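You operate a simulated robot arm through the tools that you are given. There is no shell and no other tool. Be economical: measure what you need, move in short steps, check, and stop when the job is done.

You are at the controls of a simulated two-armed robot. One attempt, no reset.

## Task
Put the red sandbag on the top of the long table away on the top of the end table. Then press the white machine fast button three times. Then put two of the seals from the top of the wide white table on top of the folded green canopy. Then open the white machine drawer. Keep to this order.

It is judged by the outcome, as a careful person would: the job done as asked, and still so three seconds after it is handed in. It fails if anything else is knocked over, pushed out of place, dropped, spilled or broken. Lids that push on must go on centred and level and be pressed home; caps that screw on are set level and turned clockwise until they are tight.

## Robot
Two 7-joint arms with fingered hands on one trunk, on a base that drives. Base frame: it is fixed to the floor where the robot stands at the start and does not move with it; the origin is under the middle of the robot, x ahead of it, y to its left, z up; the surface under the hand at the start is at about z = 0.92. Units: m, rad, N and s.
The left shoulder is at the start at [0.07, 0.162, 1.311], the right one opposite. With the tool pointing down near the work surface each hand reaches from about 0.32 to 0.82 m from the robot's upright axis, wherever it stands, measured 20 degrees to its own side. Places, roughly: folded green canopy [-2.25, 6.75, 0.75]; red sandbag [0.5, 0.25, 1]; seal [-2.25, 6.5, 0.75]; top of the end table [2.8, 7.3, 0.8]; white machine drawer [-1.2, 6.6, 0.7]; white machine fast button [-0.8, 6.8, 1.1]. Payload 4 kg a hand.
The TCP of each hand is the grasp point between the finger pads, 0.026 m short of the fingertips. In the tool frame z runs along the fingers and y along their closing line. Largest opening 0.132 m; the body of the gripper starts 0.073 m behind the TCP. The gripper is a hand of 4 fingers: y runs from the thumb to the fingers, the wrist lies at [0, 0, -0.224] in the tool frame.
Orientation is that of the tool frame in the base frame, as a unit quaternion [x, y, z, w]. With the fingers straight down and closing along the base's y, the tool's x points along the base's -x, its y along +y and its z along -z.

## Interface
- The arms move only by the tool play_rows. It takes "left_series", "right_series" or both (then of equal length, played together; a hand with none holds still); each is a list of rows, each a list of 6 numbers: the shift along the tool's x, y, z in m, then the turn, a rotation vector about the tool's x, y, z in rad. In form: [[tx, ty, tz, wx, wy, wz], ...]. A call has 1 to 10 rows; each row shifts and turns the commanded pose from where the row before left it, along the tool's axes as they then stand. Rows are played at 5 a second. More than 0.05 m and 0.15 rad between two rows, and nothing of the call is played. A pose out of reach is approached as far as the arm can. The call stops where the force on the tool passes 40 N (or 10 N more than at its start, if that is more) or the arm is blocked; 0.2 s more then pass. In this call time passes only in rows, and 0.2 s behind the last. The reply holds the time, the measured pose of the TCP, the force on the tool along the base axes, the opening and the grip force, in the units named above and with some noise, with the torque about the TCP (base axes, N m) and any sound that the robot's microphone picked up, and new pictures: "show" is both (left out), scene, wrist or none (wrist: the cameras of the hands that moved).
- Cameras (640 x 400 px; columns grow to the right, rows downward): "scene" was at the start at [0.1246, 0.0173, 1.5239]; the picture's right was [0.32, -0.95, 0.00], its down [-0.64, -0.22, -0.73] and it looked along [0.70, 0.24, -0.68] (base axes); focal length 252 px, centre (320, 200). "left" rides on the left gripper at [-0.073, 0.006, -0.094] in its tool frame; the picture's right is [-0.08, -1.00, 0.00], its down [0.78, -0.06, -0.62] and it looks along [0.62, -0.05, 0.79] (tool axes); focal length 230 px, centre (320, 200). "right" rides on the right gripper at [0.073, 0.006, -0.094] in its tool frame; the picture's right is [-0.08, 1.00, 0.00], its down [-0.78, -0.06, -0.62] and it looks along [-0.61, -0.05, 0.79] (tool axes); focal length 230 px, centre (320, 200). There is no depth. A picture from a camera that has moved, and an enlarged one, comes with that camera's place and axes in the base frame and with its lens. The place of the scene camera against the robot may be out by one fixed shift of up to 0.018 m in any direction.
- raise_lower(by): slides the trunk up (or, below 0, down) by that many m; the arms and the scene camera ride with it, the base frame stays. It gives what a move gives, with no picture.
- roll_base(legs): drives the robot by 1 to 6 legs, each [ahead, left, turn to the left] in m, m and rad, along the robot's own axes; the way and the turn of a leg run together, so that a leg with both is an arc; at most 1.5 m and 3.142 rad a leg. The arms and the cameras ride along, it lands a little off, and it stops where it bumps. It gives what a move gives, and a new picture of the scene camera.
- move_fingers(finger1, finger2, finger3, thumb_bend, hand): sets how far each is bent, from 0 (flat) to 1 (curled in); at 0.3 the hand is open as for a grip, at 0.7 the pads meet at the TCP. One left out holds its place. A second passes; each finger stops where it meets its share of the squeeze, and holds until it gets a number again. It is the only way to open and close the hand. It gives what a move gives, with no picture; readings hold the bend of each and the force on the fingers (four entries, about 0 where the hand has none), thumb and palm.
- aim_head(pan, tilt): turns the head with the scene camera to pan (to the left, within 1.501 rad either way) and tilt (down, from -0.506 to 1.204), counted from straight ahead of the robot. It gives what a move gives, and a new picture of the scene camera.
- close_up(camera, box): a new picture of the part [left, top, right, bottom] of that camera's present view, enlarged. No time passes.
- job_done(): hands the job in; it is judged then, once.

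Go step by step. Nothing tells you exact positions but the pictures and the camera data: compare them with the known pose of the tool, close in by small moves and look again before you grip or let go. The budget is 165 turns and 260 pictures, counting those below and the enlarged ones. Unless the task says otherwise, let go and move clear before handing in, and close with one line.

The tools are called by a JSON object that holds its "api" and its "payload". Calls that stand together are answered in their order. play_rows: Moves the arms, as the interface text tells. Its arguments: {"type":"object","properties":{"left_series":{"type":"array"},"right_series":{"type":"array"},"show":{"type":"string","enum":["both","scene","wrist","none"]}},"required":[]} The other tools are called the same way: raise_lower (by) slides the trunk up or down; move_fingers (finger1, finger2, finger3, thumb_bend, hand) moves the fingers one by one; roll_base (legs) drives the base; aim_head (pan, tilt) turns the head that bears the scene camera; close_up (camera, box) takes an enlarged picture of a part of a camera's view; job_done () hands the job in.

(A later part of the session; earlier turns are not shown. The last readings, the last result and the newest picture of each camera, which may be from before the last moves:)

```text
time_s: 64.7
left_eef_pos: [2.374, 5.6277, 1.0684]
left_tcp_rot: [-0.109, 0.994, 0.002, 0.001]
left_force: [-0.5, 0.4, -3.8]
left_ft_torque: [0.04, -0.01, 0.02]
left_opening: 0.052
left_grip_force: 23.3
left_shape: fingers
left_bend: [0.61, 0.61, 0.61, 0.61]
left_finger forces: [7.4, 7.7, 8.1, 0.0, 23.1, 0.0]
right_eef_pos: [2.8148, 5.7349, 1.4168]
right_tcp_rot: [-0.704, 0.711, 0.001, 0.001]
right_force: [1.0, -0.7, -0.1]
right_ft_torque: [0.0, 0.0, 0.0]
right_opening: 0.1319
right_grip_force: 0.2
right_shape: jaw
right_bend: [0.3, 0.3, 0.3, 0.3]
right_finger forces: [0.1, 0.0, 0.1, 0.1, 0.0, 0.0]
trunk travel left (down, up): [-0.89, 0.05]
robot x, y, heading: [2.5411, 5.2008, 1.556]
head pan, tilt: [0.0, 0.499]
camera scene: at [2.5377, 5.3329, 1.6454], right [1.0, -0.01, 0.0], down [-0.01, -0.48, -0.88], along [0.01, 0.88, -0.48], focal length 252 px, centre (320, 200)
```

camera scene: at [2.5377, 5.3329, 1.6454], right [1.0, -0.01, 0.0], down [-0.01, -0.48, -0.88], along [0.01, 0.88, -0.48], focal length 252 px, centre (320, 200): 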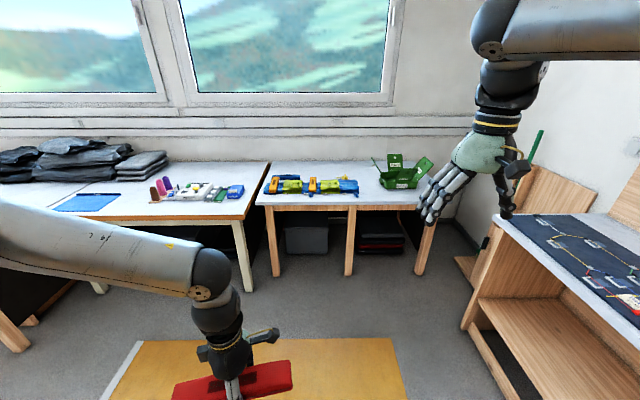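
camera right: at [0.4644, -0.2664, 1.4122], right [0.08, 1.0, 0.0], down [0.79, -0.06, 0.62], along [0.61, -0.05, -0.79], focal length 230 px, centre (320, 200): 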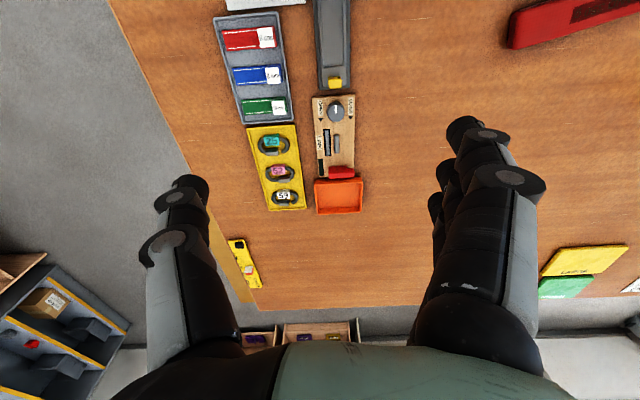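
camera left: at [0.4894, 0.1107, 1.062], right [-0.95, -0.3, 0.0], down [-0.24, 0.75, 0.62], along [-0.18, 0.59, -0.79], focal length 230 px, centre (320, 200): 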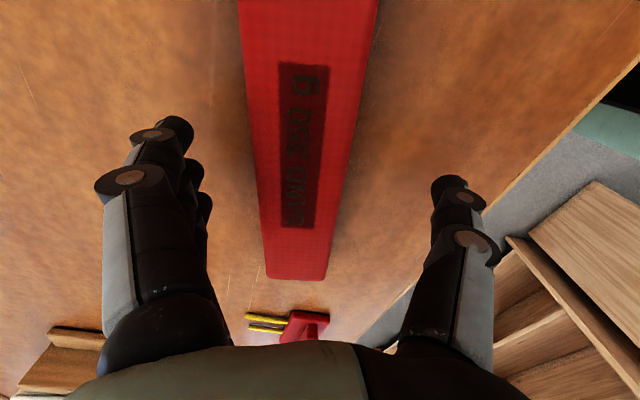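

The end table spans x≈2.1–3.3, y≈6.8–7.7, with a tool bar at left and a green basket at right. I drive closer to pick a free spot.

{"api": "roll_base", "payload": {"legs": [[0.85, -0.2, 0.01]]}}

{"api": "aim_head", "payload": {"pan": 0, "tilt": 0.7}}

```text
time_s: 69.3
left_eef_pos: [2.5763, 6.4662, 1.0693]
left_tcp_rot: [-0.114, 0.993, 0.003, 0.0]
left_force: [-0.4, -0.9, -3.2]
left_ft_torque: [0.01, -0.04, -0.02]
left_opening: 0.0521
left_grip_force: 23.6
left_shape: fingers
left_bend: [0.61, 0.61, 0.61, 0.61]
left_finger forces: [7.4, 7.7, 8.0, 0.0, 23.1, 0.1]
right_eef_pos: [3.0187, 6.5759, 1.419]
right_tcp_rot: [-0.707, 0.708, 0.001, 0.001]
right_force: [0.3, -0.2, -0.1]
right_ft_torque: [-0.01, -0.05, -0.02]
right_opening: 0.132
right_grip_force: 0.1
right_shape: jaw
right_bend: [0.3, 0.3, 0.3, 0.3]
right_finger forces: [0.1, 0.1, 0.0, 0.1, 0.0, 0.0]
trunk travel left (down, up): [-0.89, 0.05]
robot x, y, heading: [2.7458, 6.0411, 1.57]
head pan, tilt: [0.0, 0.499]
camera scene: at [2.7424, 6.1715, 1.6456], right [1.0, 0.0, 0.0], down [0.0, -0.48, -0.88], along [0.0, 0.88, -0.48], focal length 252 px, centre (320, 200)
```

scene: 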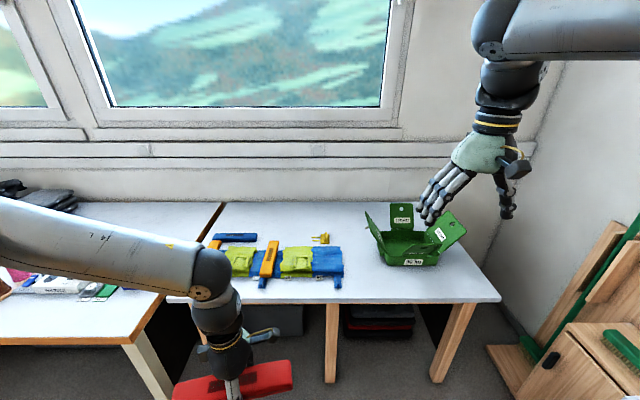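

```text
time_s: 70.0
left_eef_pos: [2.5766, 6.4681, 1.0677]
left_tcp_rot: [-0.114, 0.993, 0.002, 0.001]
left_force: [-0.1, -0.1, -2.9]
left_ft_torque: [0.02, -0.06, -0.03]
left_opening: 0.0519
left_grip_force: 23.4
left_shape: fingers
left_bend: [0.61, 0.61, 0.61, 0.61]
left_finger forces: [7.4, 7.7, 8.1, 0.0, 23.3, 0.0]
right_eef_pos: [3.0182, 6.5776, 1.4192]
right_tcp_rot: [-0.706, 0.708, 0.001, 0.001]
right_force: [-0.7, -0.6, 0.2]
right_ft_torque: [0.01, 0.0, -0.02]
right_opening: 0.1318
right_grip_force: 0.0
right_shape: jaw
right_bend: [0.3, 0.3, 0.3, 0.3]
right_finger forces: [0.1, 0.1, 0.0, 0.1, 0.0, 0.0]
trunk travel left (down, up): [-0.89, 0.05]
robot x, y, heading: [2.7456, 6.0386, 1.563]
head pan, tilt: [0.0, 0.7]
camera scene: at [2.7428, 6.1669, 1.6277], right [1.0, 0.0, 0.0], down [0.0, -0.64, -0.77], along [0.0, 0.77, -0.64], focal length 252 px, centre (320, 200)
```

scene: 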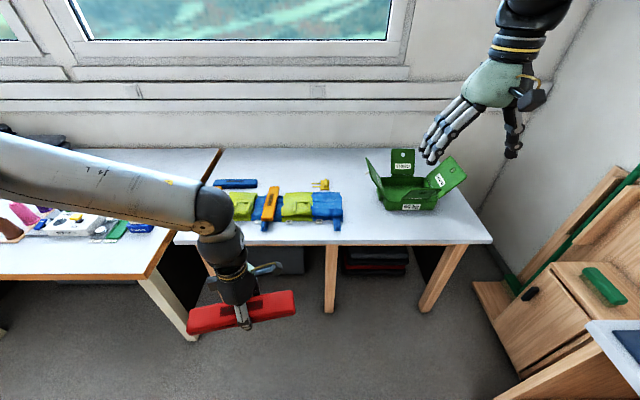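

There's a clear strip on the table front-right, around (3.03, 6.97), in front of the basket. I'll shift right, turn a bit right, and creep in.

{"api": "roll_base", "payload": {"legs": [[0, -0.275, 0], [0, 0, -0.415], [0.219, 0.098, 0]]}}

{"api": "aim_head", "payload": {"pan": 0.25, "tilt": 0.95}}

```text
time_s: 74.5
left_eef_pos: [3.0385, 6.7347, 1.0699]
left_tcp_rot: [0.094, 0.996, 0.004, 0.0]
left_force: [0.0, 0.6, -3.2]
left_ft_torque: [0.05, -0.06, -0.03]
left_opening: 0.052
left_grip_force: 23.2
left_shape: fingers
left_bend: [0.61, 0.61, 0.61, 0.61]
left_finger forces: [7.4, 7.7, 8.0, 0.0, 23.3, 0.0]
right_eef_pos: [3.4858, 6.6567, 1.4192]
right_tcp_rot: [-0.544, 0.839, 0.003, 0.001]
right_force: [-0.1, -0.1, -0.1]
right_ft_torque: [0.01, 0.04, 0.02]
right_opening: 0.1318
right_grip_force: 0.1
right_shape: jaw
right_bend: [0.3, 0.3, 0.3, 0.3]
right_finger forces: [0.0, 0.0, 0.1, 0.1, 0.0, 0.0]
trunk travel left (down, up): [-0.89, 0.05]
robot x, y, heading: [3.0223, 6.2821, 1.153]
head pan, tilt: [0.0, 0.7]
camera scene: at [3.0719, 6.3884, 1.6281], right [0.91, -0.41, 0.0], down [-0.26, -0.59, -0.77], along [0.31, 0.7, -0.64], focal length 252 px, centre (320, 200)
```

scene: 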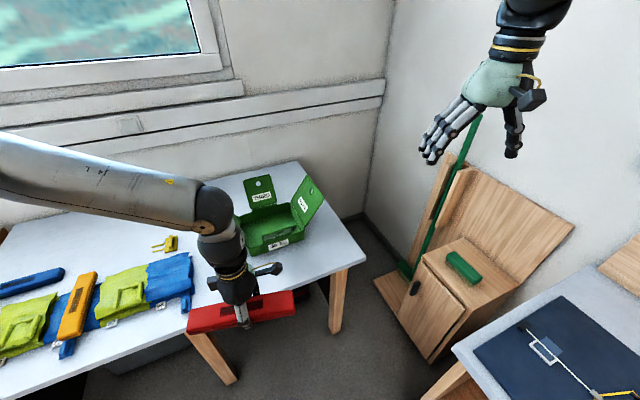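

```text
time_s: 75.3
left_eef_pos: [3.038, 6.7382, 1.0687]
left_tcp_rot: [0.094, 0.996, 0.001, 0.001]
left_force: [0.2, -0.7, -3.7]
left_ft_torque: [-0.01, -0.08, 0.0]
left_opening: 0.0518
left_grip_force: 22.5
left_shape: fingers
left_bend: [0.61, 0.61, 0.61, 0.61]
left_finger forces: [7.4, 7.7, 8.0, 0.0, 23.1, 0.0]
right_eef_pos: [3.4862, 6.6607, 1.4178]
right_tcp_rot: [-0.544, 0.839, 0.001, 0.001]
right_force: [-1.0, -0.1, 0.6]
right_ft_torque: [0.03, -0.02, -0.04]
right_opening: 0.1319
right_grip_force: 0.0
right_shape: jaw
right_bend: [0.3, 0.3, 0.3, 0.3]
right_finger forces: [0.0, 0.0, 0.0, 0.1, 0.1, 0.0]
trunk travel left (down, up): [-0.89, 0.05]
robot x, y, heading: [3.0173, 6.2774, 1.151]
head pan, tilt: [0.25, 0.949]
camera scene: at [3.0499, 6.3876, 1.6079], right [0.99, -0.17, 0.0], down [-0.14, -0.8, -0.58], along [0.1, 0.57, -0.81], focal length 252 px, centre (320, 200)
```

scene: 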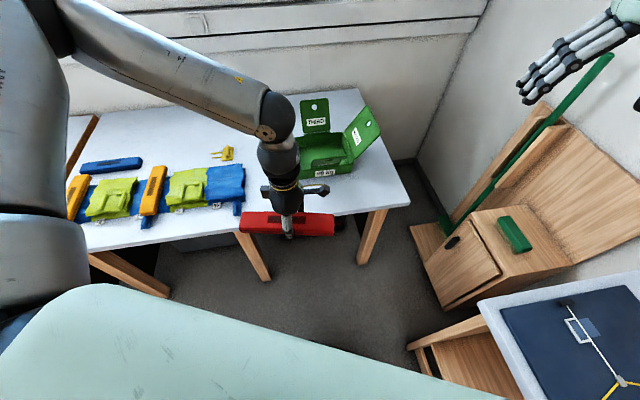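

I'll straighten the bag along x with the wrist, then creep in so the bag lands around (3.06, 6.94).

{"api": "play_rows", "payload": {"left_series": [[0, 0, 0, 0, 0, -0.095], [0, 0, 0, 0, 0, -0.095]], "show": "none"}}

{"api": "roll_base", "payload": {"legs": [[0.19, 0.063, 0]]}}

```text
time_s: 75.9
left_eef_pos: [3.0384, 6.7374, 1.0696]
left_tcp_rot: [0.0, 1.0, 0.002, 0.001]
left_force: [0.5, 0.2, -3.0]
left_ft_torque: [0.0, -0.04, 0.0]
left_opening: 0.0518
left_grip_force: 23.3
left_shape: fingers
left_bend: [0.61, 0.61, 0.61, 0.61]
left_finger forces: [7.4, 7.7, 8.0, 0.1, 23.2, 0.1]
right_eef_pos: [3.4874, 6.6587, 1.4193]
right_tcp_rot: [-0.544, 0.839, 0.0, 0.0]
right_force: [0.4, 0.6, 0.6]
right_ft_torque: [0.02, 0.0, -0.01]
right_opening: 0.1315
right_grip_force: 0.0
right_shape: jaw
right_bend: [0.3, 0.3, 0.3, 0.3]
right_finger forces: [0.0, 0.0, 0.1, 0.1, 0.1, 0.0]
trunk travel left (down, up): [-0.89, 0.05]
robot x, y, heading: [3.0239, 6.2801, 1.153]
head pan, tilt: [0.25, 0.949]
```

```text
time_s: 77.5
left_eef_pos: [3.0597, 6.9335, 1.0711]
left_tcp_rot: [0.001, 1.0, 0.003, 0.001]
left_force: [0.2, 0.2, -3.7]
left_ft_torque: [0.06, -0.03, -0.02]
left_opening: 0.0519
left_grip_force: 23.2
left_shape: fingers
left_bend: [0.61, 0.61, 0.61, 0.61]
left_finger forces: [7.5, 7.6, 8.0, 0.1, 23.2, 0.0]
right_eef_pos: [3.5088, 6.853, 1.4203]
right_tcp_rot: [-0.543, 0.84, 0.002, 0.002]
right_force: [0.5, -0.8, 0.5]
right_ft_torque: [0.04, 0.01, -0.02]
right_opening: 0.1319
right_grip_force: 0.1
right_shape: jaw
right_bend: [0.3, 0.3, 0.3, 0.3]
right_finger forces: [0.1, 0.0, 0.1, 0.0, 0.0, 0.0]
trunk travel left (down, up): [-0.89, 0.05]
robot x, y, heading: [3.0405, 6.4768, 1.146]
head pan, tilt: [0.25, 0.949]
camera scene: at [3.07, 6.581, 1.6084], right [0.98, -0.17, 0.0], down [-0.14, -0.8, -0.58], along [0.1, 0.58, -0.81], focal length 252 px, centre (320, 200)
```

scene: 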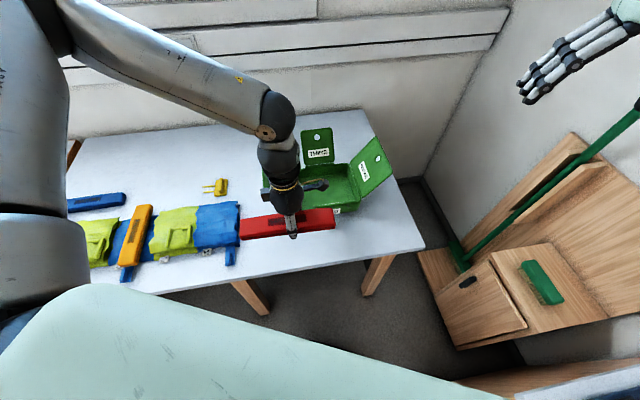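

I want ~2.5 cm more margin from the front edge; nudging in +y, then checking from the wrist camera.

{"api": "play_rows", "payload": {"left_series": [[0, 0.014, 0.02, 0, 0, 0], [0, 0.014, 0.02, 0, 0, 0]]}}

```text
time_s: 78.1
left_eef_pos: [3.0444, 6.9641, 1.0412]
left_tcp_rot: [0.001, 1.0, 0.001, 0.003]
left_force: [0.1, 0.4, -4.1]
left_ft_torque: [0.02, -0.02, -0.02]
left_opening: 0.0519
left_grip_force: 23.0
left_shape: fingers
left_bend: [0.61, 0.61, 0.61, 0.61]
left_finger forces: [7.4, 7.7, 8.1, 0.0, 23.1, 0.1]
left hand out of reach, approached as far as the arm can: row 1, 2
right_eef_pos: [3.5069, 6.8563, 1.4195]
right_tcp_rot: [-0.544, 0.839, 0.0, 0.003]
right_force: [-0.6, 0.4, 0.3]
right_ft_torque: [0.05, 0.01, 0.01]
right_opening: 0.1318
right_grip_force: 0.0
right_shape: jaw
right_bend: [0.3, 0.3, 0.3, 0.3]
right_finger forces: [0.0, 0.0, 0.0, 0.1, 0.0, 0.0]
trunk travel left (down, up): [-0.89, 0.05]
robot x, y, heading: [3.0446, 6.4777, 1.151]
head pan, tilt: [0.25, 0.949]
camera scene: at [3.0698, 6.5847, 1.6081], right [0.98, -0.17, 0.0], down [-0.14, -0.8, -0.58], along [0.1, 0.57, -0.81], focal length 252 px, centre (320, 200)
camera left: at [3.1173, 6.9705, 1.1348], right [0.07, -1.0, 0.0], down [-0.79, -0.06, 0.61], along [-0.61, -0.04, -0.79], focal length 230 px, centre (320, 200)
```

scene: 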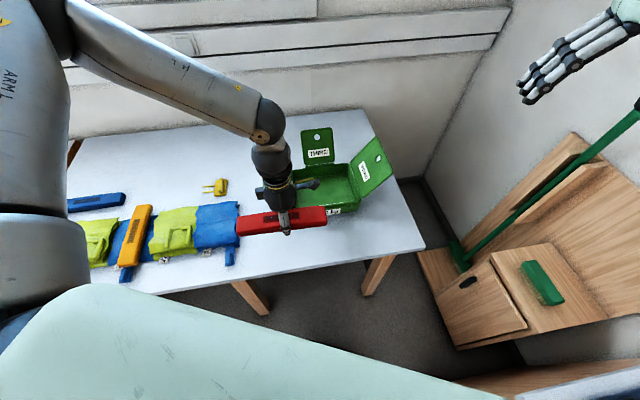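
left: 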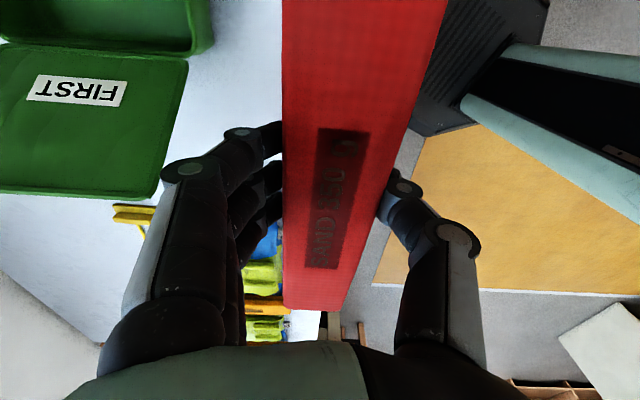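

Clear of the basket flap. I shift 2.5 cm right, away from the blue pouch, then lower with the trunk.

{"api": "roll_base", "payload": {"legs": [[0.009, -0.024, 0]]}}

{"api": "raise_lower", "payload": {"by": -0.17}}

{"api": "close_up", "payload": {"camera": "left", "box": [0, 0, 640, 400]}}

{"api": "close_up", "payload": {"camera": "scene", "box": [180, 80, 440, 300]}}

```text
time_s: 78.9
left_eef_pos: [3.0634, 6.9641, 1.0405]
left_tcp_rot: [0.001, 1.0, 0.0, 0.006]
left_force: [-0.9, -0.2, -3.3]
left_ft_torque: [0.03, -0.07, 0.02]
left_opening: 0.0518
left_grip_force: 23.3
left_shape: fingers
left_bend: [0.61, 0.61, 0.61, 0.61]
left_finger forces: [7.5, 7.7, 8.1, 0.0, 23.2, 0.0]
right_eef_pos: [3.525, 6.8584, 1.4224]
right_tcp_rot: [-0.545, 0.839, -0.001, 0.004]
right_force: [-0.4, -0.3, 0.8]
right_ft_torque: [0.01, -0.07, -0.03]
right_opening: 0.1317
right_grip_force: 0.1
right_shape: jaw
right_bend: [0.3, 0.3, 0.3, 0.3]
right_finger forces: [0.1, 0.0, 0.0, 0.0, 0.1, 0.0]
trunk travel left (down, up): [-0.89, 0.05]
robot x, y, heading: [3.0691, 6.4756, 1.151]
head pan, tilt: [0.25, 0.949]
camera scene: at [3.0874, 6.5852, 1.6081], right [0.99, -0.17, 0.01], down [-0.14, -0.8, -0.58], along [0.1, 0.57, -0.81], focal length 252 px, centre (320, 200)
```

scene: 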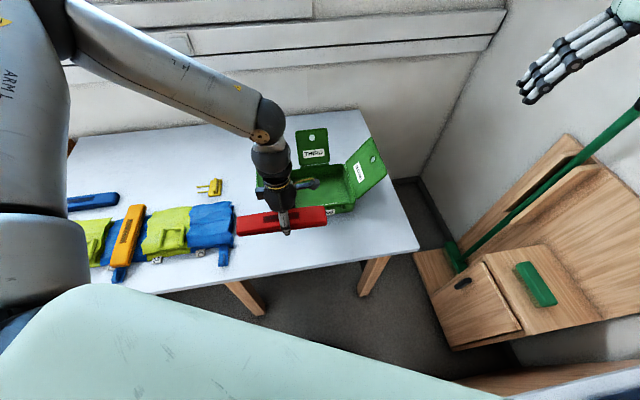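

```text
time_s: 80.9
left_eef_pos: [3.0686, 6.964, 0.8704]
left_tcp_rot: [-0.001, 1.0, 0.001, 0.002]
left_force: [-0.3, 1.0, -3.4]
left_ft_torque: [0.01, -0.04, 0.0]
left_opening: 0.0518
left_grip_force: 23.1
left_shape: fingers
left_bend: [0.61, 0.61, 0.61, 0.61]
left_finger forces: [7.3, 7.7, 8.1, 0.1, 23.2, 0.0]
right_eef_pos: [3.5332, 6.857, 1.2485]
right_tcp_rot: [-0.544, 0.839, 0.001, 0.001]
right_force: [0.4, -0.6, 0.5]
right_ft_torque: [-0.02, 0.0, 0.01]
right_opening: 0.1316
right_grip_force: 0.1
right_shape: jaw
right_bend: [0.3, 0.3, 0.3, 0.3]
right_finger forces: [0.1, 0.0, 0.0, 0.0, 0.0, 0.0]
trunk travel left (down, up): [-0.72, 0.22]
robot x, y, heading: [3.0649, 6.4793, 1.152]
head pan, tilt: [0.25, 0.949]
```

```text
1.00 times, centred on (320, 200) of left (not enlarged: the box is as wide or as high as the picture)
camera zoom: at [3.1426, 6.9702, 0.9643], right [0.08, -1.0, 0.0], down [-0.79, -0.06, 0.61], along [-0.61, -0.05, -0.79], focal length 230 px, centre (320, 200)
```

zoom: 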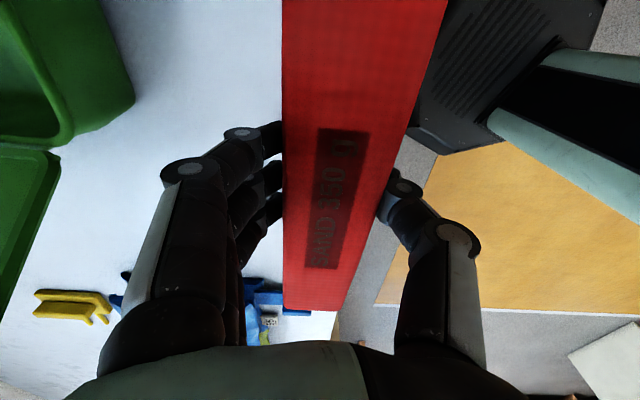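

```text
1.82 times, centred on (310, 190) of scene
camera zoom: at [3.0958, 6.5847, 1.438], right [0.99, -0.17, 0.0], down [-0.14, -0.8, -0.58], along [0.1, 0.57, -0.81], focal length 458 px, centre (338, 218)
```

zoom: 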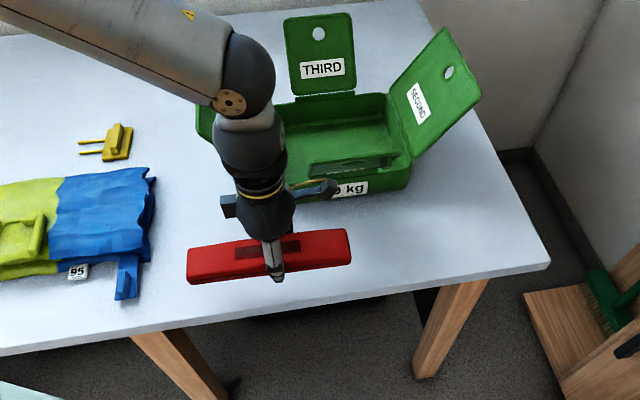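

Good clearance on all sides. Lowering the last centimetres.

{"api": "raise_lower", "payload": {"by": -0.032}}

{"api": "close_up", "payload": {"camera": "left", "box": [160, 50, 480, 350]}}

```text
time_s: 81.6
left_eef_pos: [3.0691, 6.9635, 0.8387]
left_tcp_rot: [0.0, 1.0, 0.001, 0.002]
left_force: [-0.3, -0.6, -3.1]
left_ft_torque: [0.03, 0.01, 0.0]
left_opening: 0.0519
left_grip_force: 22.8
left_shape: fingers
left_bend: [0.61, 0.61, 0.61, 0.61]
left_finger forces: [7.3, 7.7, 8.1, 0.0, 23.2, 0.0]
right_eef_pos: [3.5328, 6.8554, 1.2171]
right_tcp_rot: [-0.543, 0.84, 0.001, 0.001]
right_force: [-0.9, 0.6, -1.2]
right_ft_torque: [0.01, -0.03, -0.02]
right_opening: 0.1316
right_grip_force: 0.0
right_shape: jaw
right_bend: [0.3, 0.3, 0.3, 0.3]
right_finger forces: [0.0, 0.0, 0.0, 0.0, 0.0, 0.2]
trunk travel left (down, up): [-0.688, 0.252]
robot x, y, heading: [3.0709, 6.4755, 1.147]
head pan, tilt: [0.25, 0.949]
```

```text
1.33 times, centred on (320, 200) of left
camera zoom: at [3.1427, 6.9699, 0.9324], right [0.08, -1.0, 0.0], down [-0.79, -0.06, 0.61], along [-0.61, -0.05, -0.79], focal length 307 px, centre (320, 200)
```

zoom: 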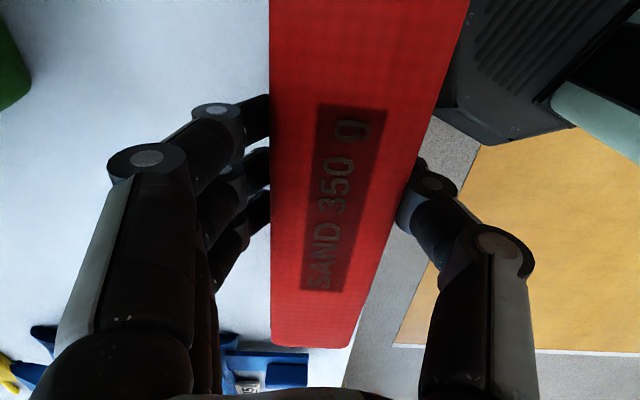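

It reads "SAND 350 g" — right item. Continuing down until contact.

{"api": "raise_lower", "payload": {"by": -0.012}}

{"api": "raise_lower", "payload": {"by": -0.008}}

```text
time_s: 82.2
left_eef_pos: [3.0683, 6.9628, 0.8261]
left_tcp_rot: [0.001, 1.0, 0.001, 0.002]
left_force: [-0.6, 0.2, -3.5]
left_ft_torque: [-0.02, -0.01, -0.02]
left_opening: 0.0518
left_grip_force: 23.3
left_shape: fingers
left_bend: [0.61, 0.61, 0.61, 0.61]
left_finger forces: [7.5, 7.7, 8.1, 0.0, 23.2, 0.0]
right_eef_pos: [3.5335, 6.8569, 1.2056]
right_tcp_rot: [-0.544, 0.839, 0.0, 0.001]
right_force: [0.7, 0.3, 0.8]
right_ft_torque: [-0.03, 0.01, 0.01]
right_opening: 0.132
right_grip_force: 0.1
right_shape: jaw
right_bend: [0.3, 0.3, 0.3, 0.3]
right_finger forces: [0.1, 0.1, 0.1, 0.0, 0.0, 0.1]
trunk travel left (down, up): [-0.676, 0.264]
robot x, y, heading: [3.0677, 6.4779, 1.15]
head pan, tilt: [0.25, 0.949]
```

```text
time_s: 82.8
left_eef_pos: [3.0696, 6.9641, 0.8185]
left_tcp_rot: [0.001, 1.0, 0.002, 0.002]
left_force: [-0.5, -0.3, -3.2]
left_ft_torque: [0.03, -0.02, -0.05]
left_opening: 0.0519
left_grip_force: 23.3
left_shape: fingers
left_bend: [0.61, 0.61, 0.61, 0.61]
left_finger forces: [7.4, 7.7, 8.1, 0.0, 23.1, 0.1]
right_eef_pos: [3.5327, 6.8569, 1.1984]
right_tcp_rot: [-0.543, 0.839, 0.001, 0.001]
right_force: [-0.2, -0.2, 0.0]
right_ft_torque: [0.01, -0.02, -0.02]
right_opening: 0.1318
right_grip_force: 0.1
right_shape: jaw
right_bend: [0.3, 0.3, 0.3, 0.3]
right_finger forces: [0.0, 0.0, 0.0, 0.1, 0.1, 0.0]
trunk travel left (down, up): [-0.668, 0.272]
robot x, y, heading: [3.0644, 6.4769, 1.149]
head pan, tilt: [0.25, 0.949]
```

The table is a bit lower than assumed, which puts the front edge nearer the bag; I shift 3 cm further onto the table before lowering.

{"api": "roll_base", "payload": {"legs": [[0.03, 0.013, 0]]}}

{"api": "close_up", "payload": {"camera": "scene", "box": [200, 120, 420, 290]}}

{"api": "close_up", "payload": {"camera": "left", "box": [0, 0, 640, 400]}}

```text
time_s: 83.7
left_eef_pos: [3.0708, 6.9924, 0.8206]
left_tcp_rot: [0.001, 1.0, 0.003, 0.001]
left_force: [-0.1, 0.0, -2.5]
left_ft_torque: [0.02, -0.01, 0.02]
left_opening: 0.0521
left_grip_force: 23.4
left_shape: fingers
left_bend: [0.61, 0.61, 0.61, 0.61]
left_finger forces: [7.4, 7.7, 7.9, 0.1, 23.3, 0.1]
right_eef_pos: [3.5326, 6.884, 1.1995]
right_tcp_rot: [-0.544, 0.839, 0.003, 0.002]
right_force: [1.2, 0.3, 0.7]
right_ft_torque: [0.04, 0.01, -0.02]
right_opening: 0.1319
right_grip_force: 0.1
right_shape: jaw
right_bend: [0.3, 0.3, 0.3, 0.3]
right_finger forces: [0.1, 0.0, 0.0, 0.1, 0.1, 0.2]
trunk travel left (down, up): [-0.668, 0.272]
robot x, y, heading: [3.0664, 6.5075, 1.146]
head pan, tilt: [0.25, 0.949]
camera scene: at [3.0964, 6.6112, 1.3865], right [0.99, -0.17, 0.0], down [-0.14, -0.8, -0.58], along [0.1, 0.58, -0.81], focal length 252 px, centre (320, 200)
```

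scene: 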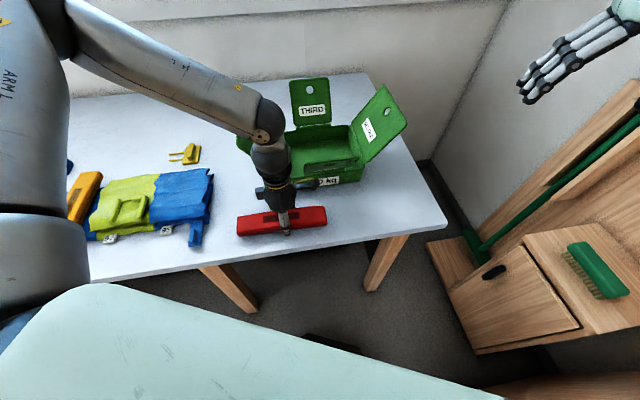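

```text
2.35 times, centred on (310, 205) of scene
camera zoom: at [3.0964, 6.6112, 1.3865], right [0.99, -0.17, 0.0], down [-0.14, -0.8, -0.58], along [0.1, 0.58, -0.81], focal length 592 px, centre (344, 188)
```

zoom: 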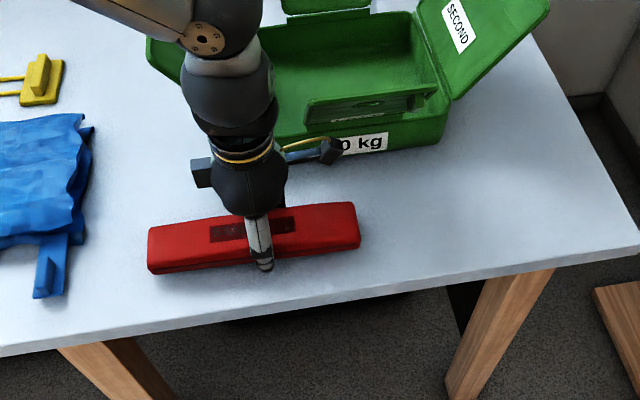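

```text
1.00 times, centred on (320, 200) of left (not enlarged: the box is as wide or as high as the picture)
camera zoom: at [3.1433, 6.9984, 0.9145], right [0.08, -1.0, -0.01], down [-0.79, -0.06, 0.61], along [-0.61, -0.04, -0.79], focal length 230 px, centre (320, 200)
```

zoom: 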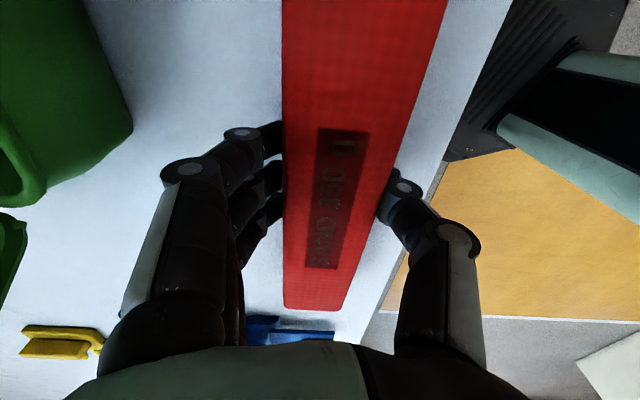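

Now clearly on the table with margin. Lowering to contact.

{"api": "raise_lower", "payload": {"by": -0.015}}

{"api": "raise_lower", "payload": {"by": -0.01}}

{"api": "raise_lower", "payload": {"by": -0.008}}

```text
time_s: 84.1
left_eef_pos: [3.0698, 6.996, 0.8126]
left_tcp_rot: [0.0, 1.0, 0.004, 0.002]
left_force: [0.8, -0.1, -2.9]
left_ft_torque: [0.03, 0.01, 0.0]
left_opening: 0.0518
left_grip_force: 23.2
left_shape: fingers
left_bend: [0.62, 0.62, 0.62, 0.61]
left_finger forces: [7.8, 7.6, 8.0, 0.0, 23.6, 0.1]
right_eef_pos: [3.5333, 6.8866, 1.1889]
right_tcp_rot: [-0.544, 0.839, 0.001, 0.001]
right_force: [0.4, 0.3, -0.3]
right_ft_torque: [0.04, -0.01, 0.0]
right_opening: 0.1317
right_grip_force: 0.0
right_shape: jaw
right_bend: [0.3, 0.3, 0.3, 0.3]
right_finger forces: [0.0, 0.0, 0.0, 0.1, 0.0, 0.1]
trunk travel left (down, up): [-0.658, 0.282]
robot x, y, heading: [3.0662, 6.5052, 1.146]
head pan, tilt: [0.25, 0.949]
stopped: the force on the tool passed its limit at 47 N (the readings are from after the stop); the commanded pose is now the measured one
```

```text
time_s: 84.5
left_eef_pos: [3.0692, 6.9977, 0.8103]
left_tcp_rot: [0.001, 1.0, 0.005, 0.002]
left_force: [-1.0, -2.4, 8.9]
left_ft_torque: [-0.28, 0.15, 0.01]
left_opening: 0.0521
left_grip_force: 29.0
left_shape: fingers
left_bend: [0.61, 0.62, 0.62, 0.61]
left_finger forces: [7.2, 8.7, 11.3, 0.0, 30.7, 0.2]
right_eef_pos: [3.5327, 6.8885, 1.1842]
right_tcp_rot: [-0.545, 0.839, 0.0, 0.001]
right_force: [0.7, -0.4, 1.0]
right_ft_torque: [-0.02, 0.0, 0.0]
right_opening: 0.1318
right_grip_force: 0.1
right_shape: jaw
right_bend: [0.3, 0.3, 0.3, 0.3]
right_finger forces: [0.0, 0.0, 0.0, 0.1, 0.1, 0.0]
trunk travel left (down, up): [-0.655, 0.285]
robot x, y, heading: [3.0719, 6.5058, 1.146]
head pan, tilt: [0.25, 0.949]
stopped: the force on the tool passed its limit at 51 N (the readings are from after the stop); the commanded pose is now the measured one
```

```text
time_s: 84.9
left_eef_pos: [3.0686, 6.9972, 0.8117]
left_tcp_rot: [0.001, 1.0, 0.005, 0.002]
left_force: [-3.6, -4.9, 19.1]
left_ft_torque: [-0.79, 0.27, -0.07]
left_opening: 0.0519
left_grip_force: 32.5
left_shape: fingers
left_bend: [0.62, 0.62, 0.62, 0.61]
left_finger forces: [6.5, 8.4, 11.0, 0.1, 38.6, 0.1]
right_eef_pos: [3.5319, 6.8878, 1.1804]
right_tcp_rot: [-0.545, 0.838, 0.0, 0.002]
right_force: [-0.1, 0.2, 0.7]
right_ft_torque: [-0.03, -0.02, -0.01]
right_opening: 0.1317
right_grip_force: 0.1
right_shape: jaw
right_bend: [0.3, 0.3, 0.3, 0.3]
right_finger forces: [0.1, 0.0, 0.0, 0.0, 0.0, 0.0]
trunk travel left (down, up): [-0.652, 0.288]
robot x, y, heading: [3.0701, 6.5117, 1.152]
head pan, tilt: [0.25, 0.949]
stopped: the force on the tool passed its limit at 48 N (the readings are from after the stop); the commanded pose is now the measured one
```

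Contact made. I open the fingers partly and rise straight up.

{"api": "move_fingers", "payload": {"hand": "left", "finger1": 0.45, "finger2": 0.45, "finger3": 0.45, "thumb_bend": 0.45}}

{"api": "raise_lower", "payload": {"by": 0.25}}

{"api": "close_up", "payload": {"camera": "left", "box": [0, 0, 640, 400]}}

{"api": "close_up", "payload": {"camera": "scene", "box": [180, 100, 440, 300]}}

```text
time_s: 85.4
left_eef_pos: [3.07, 7.003, 0.8127]
left_tcp_rot: [0.002, 1.0, 0.009, 0.003]
left_force: [-4.7, 3.1, 20.5]
left_ft_torque: [-1.01, 0.22, -0.28]
left_opening: 0.087
left_grip_force: 10.3
left_shape: fingers
left_bend: [0.45, 0.45, 0.45, 0.46]
left_finger forces: [0.0, 0.0, 0.0, 0.1, 20.1, 0.0]
right_eef_pos: [3.5326, 6.89, 1.1816]
right_tcp_rot: [-0.546, 0.838, -0.001, 0.002]
right_force: [0.0, 0.1, -0.4]
right_ft_torque: [-0.05, 0.01, -0.01]
right_opening: 0.1317
right_grip_force: 0.0
right_shape: jaw
right_bend: [0.3, 0.3, 0.3, 0.3]
right_finger forces: [0.0, 0.1, 0.1, 0.0, 0.0, 0.2]
trunk travel left (down, up): [-0.652, 0.288]
robot x, y, heading: [3.0676, 6.5131, 1.152]
head pan, tilt: [0.25, 0.949]
stopped (left hand): the force on the tool passed its limit at 43 N (the readings are from after the stop); the commanded pose is now the measured one
```

```text
time_s: 88.0
left_eef_pos: [3.0712, 7.0011, 1.0618]
left_tcp_rot: [0.0, 1.0, 0.008, 0.004]
left_force: [-0.3, -0.1, 0.2]
left_ft_torque: [0.02, 0.01, 0.0]
left_opening: 0.0867
left_grip_force: 0.0
left_shape: fingers
left_bend: [0.45, 0.45, 0.45, 0.45]
left_finger forces: [0.1, 0.0, 0.1, 0.0, 0.1, 0.1]
right_eef_pos: [3.5324, 6.8912, 1.4307]
right_tcp_rot: [-0.545, 0.839, 0.0, 0.001]
right_force: [0.4, -0.1, -0.7]
right_ft_torque: [0.03, 0.05, 0.02]
right_opening: 0.132
right_grip_force: 0.0
right_shape: jaw
right_bend: [0.3, 0.3, 0.3, 0.3]
right_finger forces: [0.1, 0.0, 0.1, 0.0, 0.0, 0.0]
trunk travel left (down, up): [-0.902, 0.038]
robot x, y, heading: [3.0683, 6.5095, 1.154]
head pan, tilt: [0.25, 0.949]
```

```text
1.00 times, centred on (320, 200) of left (not enlarged: the box is as wide or as high as the picture)
camera zoom: at [3.1441, 7.007, 1.1557], right [0.08, -1.0, -0.02], down [-0.79, -0.07, 0.61], along [-0.61, -0.03, -0.79], focal length 230 px, centre (320, 200)
```

zoom: 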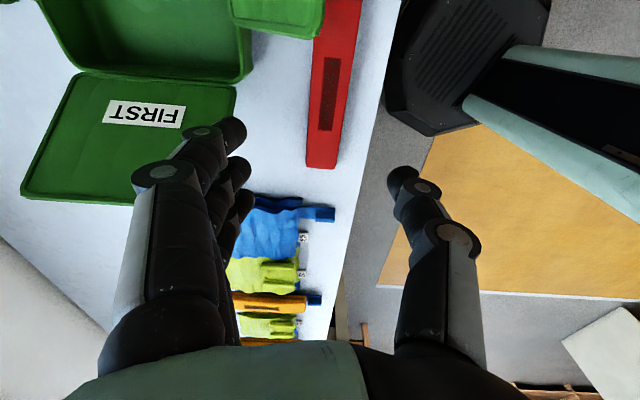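

```text
2.00 times, centred on (310, 200) of scene
camera zoom: at [3.096, 6.6171, 1.6197], right [0.99, -0.17, 0.0], down [-0.14, -0.8, -0.58], along [0.1, 0.57, -0.81], focal length 503 px, centre (340, 200)
```

zoom: 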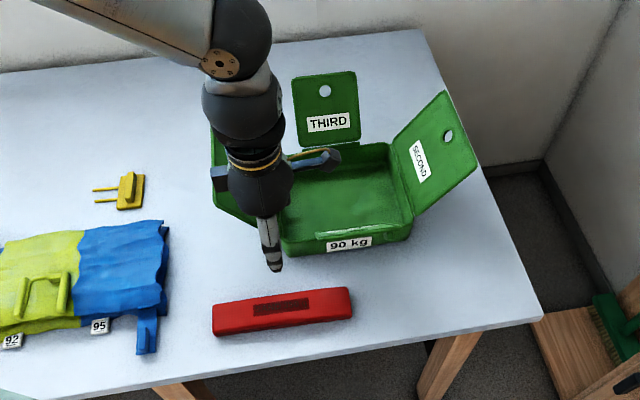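

The sandbag is resting on the end table. I open up the way: back off, straighten, and sidestep left toward the white machine.

{"api": "roll_base", "payload": {"legs": [[-0.83, -0.37, 0], [0, 0, 0.417], [0, 1.5, 0], [0, 1.3, 0]]}}

{"api": "aim_head", "payload": {"pan": 0.4, "tilt": 0.45}}

```text
time_s: 107.1
left_eef_pos: [0.0773, 6.0618, 1.0625]
left_tcp_rot: [-0.206, 0.979, 0.009, 0.002]
left_force: [-0.3, -0.4, 0.1]
left_ft_torque: [-0.06, 0.01, 0.02]
left_opening: 0.0869
left_grip_force: 0.1
left_shape: fingers
left_bend: [0.45, 0.45, 0.45, 0.45]
left_finger forces: [0.0, 0.0, 0.0, 0.0, 0.0, 0.0]
right_eef_pos: [0.5455, 6.1456, 1.4311]
right_tcp_rot: [-0.706, 0.708, 0.0, 0.001]
right_force: [0.3, 0.0, 0.3]
right_ft_torque: [0.03, -0.03, -0.01]
right_opening: 0.1319
right_grip_force: 0.0
right_shape: jaw
right_bend: [0.3, 0.3, 0.3, 0.3]
right_finger forces: [0.0, 0.1, 0.0, 0.1, 0.0, 0.1]
trunk travel left (down, up): [-0.902, 0.038]
robot x, y, heading: [0.274, 5.6075, 1.565]
head pan, tilt: [0.25, 0.949]
camera scene: at [0.2515, 5.7199, 1.6197], right [0.97, 0.24, 0.0], down [0.2, -0.79, -0.58], along [-0.14, 0.56, -0.81], focal length 252 px, centre (320, 200)
```

scene: 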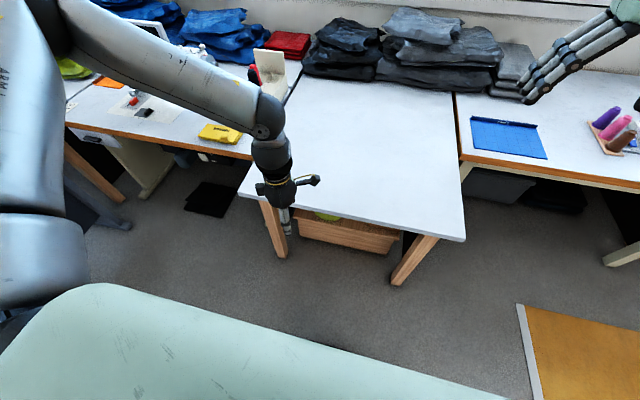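

```text
time_s: 108.0
left_eef_pos: [0.0753, 6.0618, 1.0609]
left_tcp_rot: [-0.205, 0.979, 0.009, 0.002]
left_force: [0.1, -0.5, 0.1]
left_ft_torque: [0.02, -0.03, 0.03]
left_opening: 0.0866
left_grip_force: 0.1
left_shape: fingers
left_bend: [0.45, 0.45, 0.45, 0.45]
left_finger forces: [0.0, 0.0, 0.1, 0.0, 0.0, 0.0]
right_eef_pos: [0.5442, 6.1445, 1.4312]
right_tcp_rot: [-0.706, 0.708, 0.0, 0.001]
right_force: [-0.5, 0.1, -0.5]
right_ft_torque: [0.01, 0.0, 0.02]
right_opening: 0.132
right_grip_force: 0.1
right_shape: jaw
right_bend: [0.3, 0.3, 0.3, 0.3]
right_finger forces: [0.0, 0.0, 0.1, 0.1, 0.0, 0.0]
trunk travel left (down, up): [-0.902, 0.038]
robot x, y, heading: [0.2738, 5.6097, 1.57]
head pan, tilt: [0.4, 0.45]
camera scene: at [0.2325, 5.7342, 1.6616], right [0.92, 0.38, 0.0], down [0.17, -0.4, -0.9], along [-0.35, 0.83, -0.44], focal length 252 px, centre (320, 200)
```

scene: 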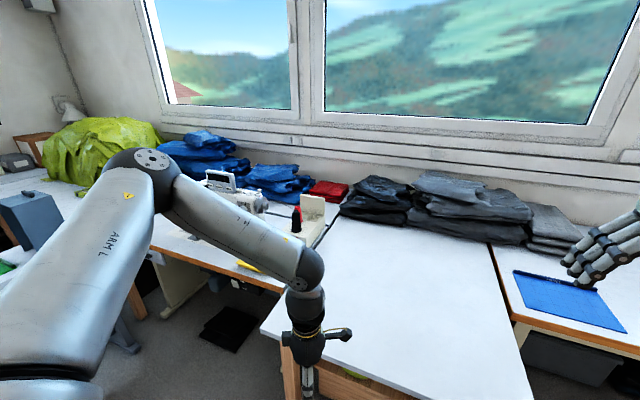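

The white machine is the sewing machine on the table left of here (x≈-1). Sidestep further and look straight at it.

{"api": "roll_base", "payload": {"legs": [[0, 0.95, 0]]}}

{"api": "aim_head", "payload": {"pan": 0, "tilt": 0.5}}

```text
time_s: 113.0
left_eef_pos: [-0.8771, 6.0682, 1.0627]
left_tcp_rot: [-0.205, 0.979, 0.009, 0.002]
left_force: [0.8, 0.5, 0.0]
left_ft_torque: [-0.02, 0.02, 0.0]
left_opening: 0.0864
left_grip_force: 0.1
left_shape: fingers
left_bend: [0.45, 0.45, 0.45, 0.45]
left_finger forces: [0.0, 0.0, 0.0, 0.1, 0.0, 0.0]
right_eef_pos: [-0.4079, 6.1498, 1.43]
right_tcp_rot: [-0.705, 0.709, 0.001, 0.001]
right_force: [0.0, 0.4, -0.2]
right_ft_torque: [-0.01, -0.02, 0.01]
right_opening: 0.1316
right_grip_force: 0.0
right_shape: jaw
right_bend: [0.3, 0.3, 0.3, 0.3]
right_finger forces: [0.0, 0.0, 0.1, 0.0, 0.0, 0.1]
trunk travel left (down, up): [-0.902, 0.038]
robot x, y, heading: [-0.6864, 5.6184, 1.563]
head pan, tilt: [0.4, 0.45]
camera scene: at [-0.7203, 5.74, 1.6617], right [0.92, 0.38, 0.0], down [0.17, -0.4, -0.9], along [-0.34, 0.83, -0.44], focal length 252 px, centre (320, 200)
```

scene: 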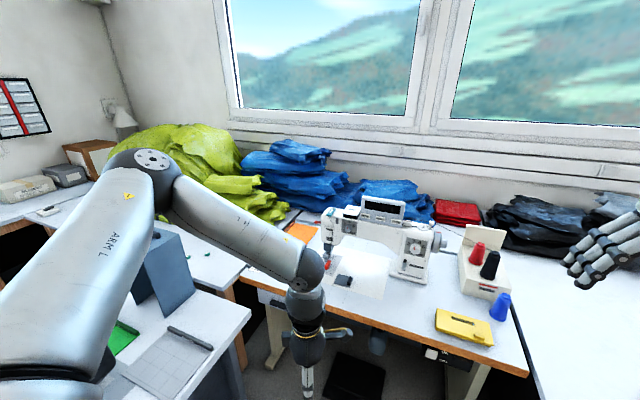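

```text
time_s: 113.9
left_eef_pos: [-0.878, 6.0668, 1.0601]
left_tcp_rot: [-0.205, 0.979, 0.009, 0.002]
left_force: [-0.1, 0.8, -1.0]
left_ft_torque: [0.01, -0.05, 0.0]
left_opening: 0.0865
left_grip_force: 0.1
left_shape: fingers
left_bend: [0.45, 0.45, 0.45, 0.45]
left_finger forces: [0.0, 0.0, 0.1, 0.0, 0.1, 0.0]
right_eef_pos: [-0.4097, 6.1501, 1.4293]
right_tcp_rot: [-0.705, 0.71, 0.0, 0.001]
right_force: [0.0, 0.2, 0.4]
right_ft_torque: [-0.01, 0.02, 0.05]
right_opening: 0.1318
right_grip_force: 0.0
right_shape: jaw
right_bend: [0.3, 0.3, 0.3, 0.3]
right_finger forces: [0.0, 0.0, 0.0, 0.0, 0.0, 0.0]
trunk travel left (down, up): [-0.902, 0.038]
robot x, y, heading: [-0.6829, 5.615, 1.564]
head pan, tilt: [0.0, 0.499]
camera scene: at [-0.6864, 5.746, 1.6572], right [1.0, -0.01, 0.0], down [0.0, -0.48, -0.88], along [0.01, 0.88, -0.48], focal length 252 px, centre (320, 200)
```

scene: 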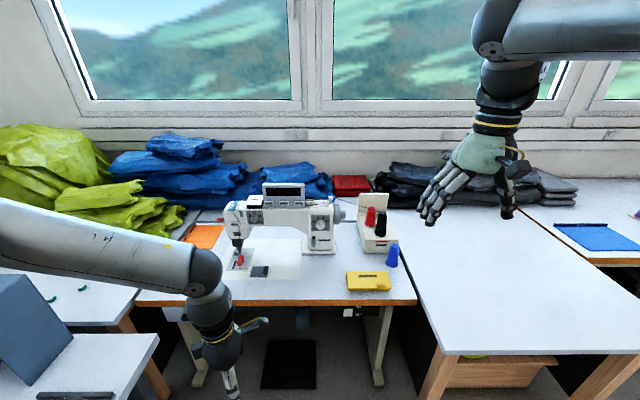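

{"api": "close_up", "payload": {"camera": "scene", "box": [210, 170, 370, 270]}}

{"api": "close_up", "payload": {"camera": "scene", "box": [120, 250, 420, 400]}}

```text
4.00 times, centred on (290, 220) of scene
camera zoom: at [-0.6864, 5.746, 1.6572], right [1.0, -0.01, 0.0], down [0.0, -0.48, -0.88], along [0.01, 0.88, -0.48], focal length 1007 px, centre (440, 120)
```

zoom: 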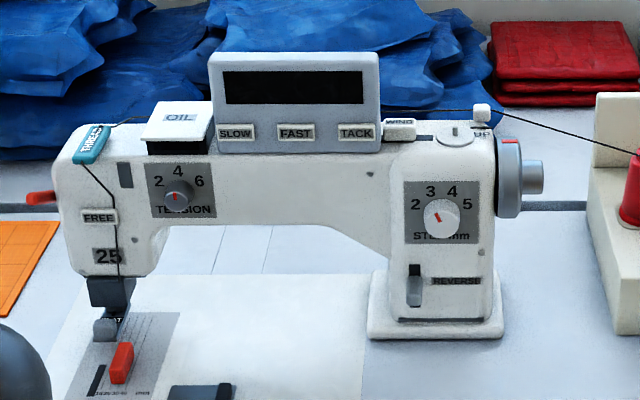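

```text
2.13 times, centred on (270, 325) of scene
camera zoom: at [-0.6864, 5.746, 1.6572], right [1.0, -0.01, 0.0], down [0.0, -0.48, -0.88], along [0.01, 0.88, -0.48], focal length 537 px, centre (427, -67)
```

zoom: 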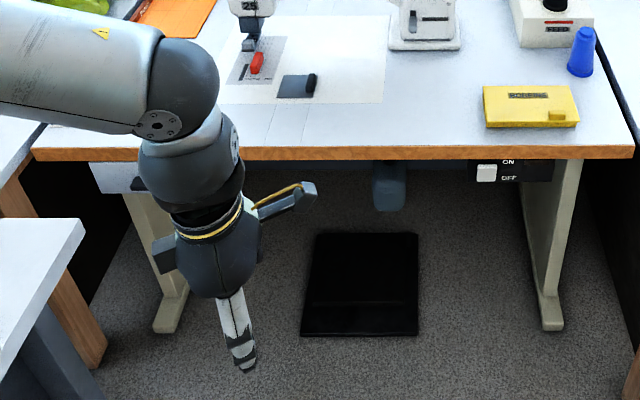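

FAST button is in the middle below the display on the white sewing machine (~(-0.85, 6.82, 1.06)). I raise and untwist the left arm out of the way, and bring the right hand forward, starting to pitch it so it points ahead.

{"api": "play_rows", "payload": {"left_series": [[0, 0, -0.025, 0, 0, -0.144], [0, 0, -0.025, 0, 0, -0.144], [0, 0, -0.025, 0, 0, -0.144], [0, 0, -0.025, 0, 0, -0.144], [0, 0, -0.025, 0, 0, -0.144], [0, 0, -0.025, 0, 0, -0.144], [0, 0, -0.025, 0, 0, -0.144], [0, 0, -0.025, 0, 0, -0.144]], "right_series": [[-0.04, 0, 0.02, 0, 0, 0], [-0.04, 0, 0.02, 0, 0, 0], [-0.04, 0, 0.02, 0, 0, 0], [-0.03, 0, 0.03, 0, -0.14, 0], [-0.02, 0, 0.03, 0, -0.14, 0], [-0.02, 0, 0.03, 0, -0.14, 0], [0, 0, 0.02, 0, -0.14, 0], [0, 0, 0.02, 0, -0.14, 0]], "show": "scene"}}

{"api": "move_fingers", "payload": {"hand": "right", "finger1": 1.0, "finger2": 0.65, "finger3": 1.0, "thumb_bend": 1.0}}

```text
time_s: 115.7
left_eef_pos: [-0.8741, 6.0629, 1.2622]
left_tcp_rot: [-0.705, 0.709, 0.007, 0.006]
left_force: [0.6, -0.4, 0.0]
left_ft_torque: [0.0, 0.03, -0.02]
left_opening: 0.0865
left_grip_force: 0.1
left_shape: fingers
left_bend: [0.45, 0.45, 0.45, 0.45]
left_finger forces: [0.0, 0.0, 0.1, 0.0, 0.1, 0.1]
right_eef_pos: [-0.4051, 6.3686, 1.2557]
right_tcp_rot: [-0.661, 0.666, 0.246, 0.245]
right_force: [0.5, 0.0, -0.8]
right_ft_torque: [0.01, 0.04, 0.03]
right_opening: 0.1318
right_grip_force: 0.0
right_shape: jaw
right_bend: [0.3, 0.3, 0.3, 0.3]
right_finger forces: [0.1, 0.0, 0.1, 0.1, 0.0, 0.0]
trunk travel left (down, up): [-0.902, 0.038]
robot x, y, heading: [-0.6766, 5.614, 1.566]
head pan, tilt: [0.0, 0.499]
camera scene: at [-0.6822, 5.7441, 1.6575], right [1.0, -0.01, 0.0], down [-0.01, -0.48, -0.88], along [0.01, 0.88, -0.48], focal length 252 px, centre (320, 200)
```

scene: 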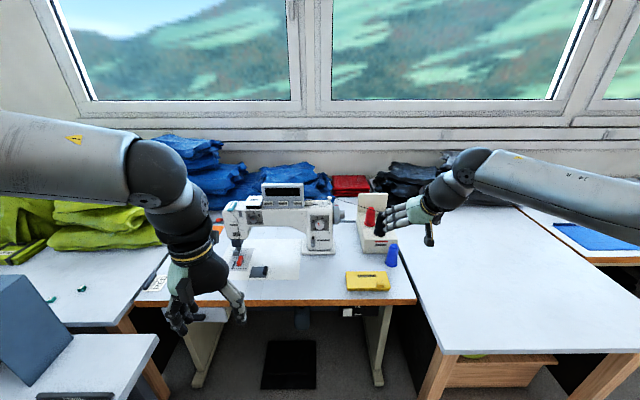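

```text
time_s: 116.7
left_eef_pos: [-0.8773, 6.0654, 1.2616]
left_tcp_rot: [-0.704, 0.71, 0.007, 0.007]
left_force: [0.1, 0.9, -0.4]
left_ft_torque: [0.02, -0.02, -0.03]
left_opening: 0.087
left_grip_force: 0.1
left_shape: fingers
left_bend: [0.45, 0.45, 0.45, 0.45]
left_finger forces: [0.0, 0.0, 0.0, 0.0, 0.1, 0.0]
right_eef_pos: [-0.409, 6.3703, 1.2545]
right_tcp_rot: [-0.662, 0.666, 0.241, 0.245]
right_force: [-0.1, -0.4, -0.1]
right_ft_torque: [-0.02, 0.02, -0.02]
right_opening: 0.0376
right_grip_force: 0.1
right_shape: fingers
right_bend: [1.0, 0.63, 1.0, 0.97]
right_finger forces: [0.0, 0.0, 0.0, 0.1, 0.0, 0.1]
trunk travel left (down, up): [-0.902, 0.038]
robot x, y, heading: [-0.6839, 5.6125, 1.559]
head pan, tilt: [0.0, 0.499]
```

Continuing the pitch so the hand points straight forward, then look through the right wrist camera.

{"api": "play_rows", "payload": {"right_series": [[0, 0, 0, 0, -0.145, 0], [0, 0, 0, 0, -0.145, 0], [0, 0, 0, 0, -0.145, 0], [0, 0, 0, 0, -0.145, 0], [0, 0, 0, 0, -0.145, 0], [0, 0, 0, 0, -0.145, 0]], "show": "both"}}

```text
time_s: 118.1
left_eef_pos: [-0.8771, 6.0645, 1.2616]
left_tcp_rot: [-0.705, 0.709, 0.006, 0.006]
left_force: [-0.4, -0.3, 0.1]
left_ft_torque: [-0.02, -0.02, 0.0]
left_opening: 0.0864
left_grip_force: 0.1
left_shape: fingers
left_bend: [0.45, 0.45, 0.45, 0.45]
left_finger forces: [0.0, 0.1, 0.0, 0.0, 0.1, 0.0]
right_eef_pos: [-0.4066, 6.3712, 1.2542]
right_tcp_rot: [-0.499, 0.501, 0.499, 0.502]
right_force: [-0.5, -1.1, 0.4]
right_ft_torque: [0.01, -0.02, -0.02]
right_opening: 0.0377
right_grip_force: 0.0
right_shape: fingers
right_bend: [1.0, 0.63, 1.0, 0.98]
right_finger forces: [0.0, 0.0, 0.0, 0.0, 0.0, 0.0]
trunk travel left (down, up): [-0.902, 0.038]
robot x, y, heading: [-0.6851, 5.6133, 1.56]
head pan, tilt: [0.0, 0.499]
camera scene: at [-0.686, 5.747, 1.6572], right [1.0, -0.01, 0.0], down [0.0, -0.48, -0.88], along [0.01, 0.88, -0.48], focal length 252 px, centre (320, 200)
camera right: at [-0.4147, 6.2771, 1.1833], right [-1.0, 0.01, 0.08], down [0.06, -0.62, 0.78], along [0.05, 0.79, 0.62], focal length 230 px, centre (320, 200)
```

scene: 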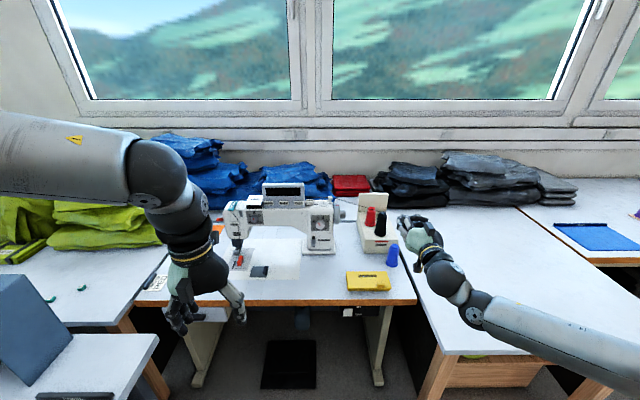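
right: 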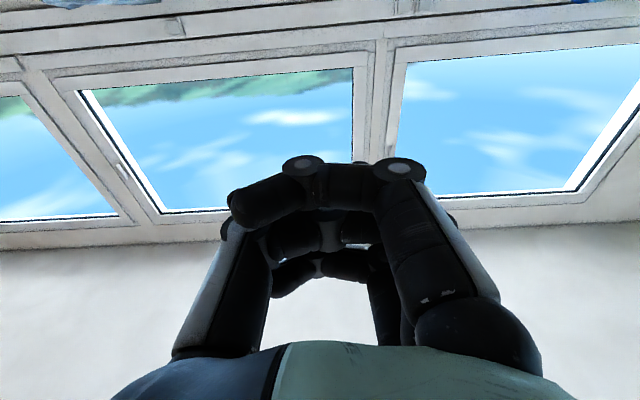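

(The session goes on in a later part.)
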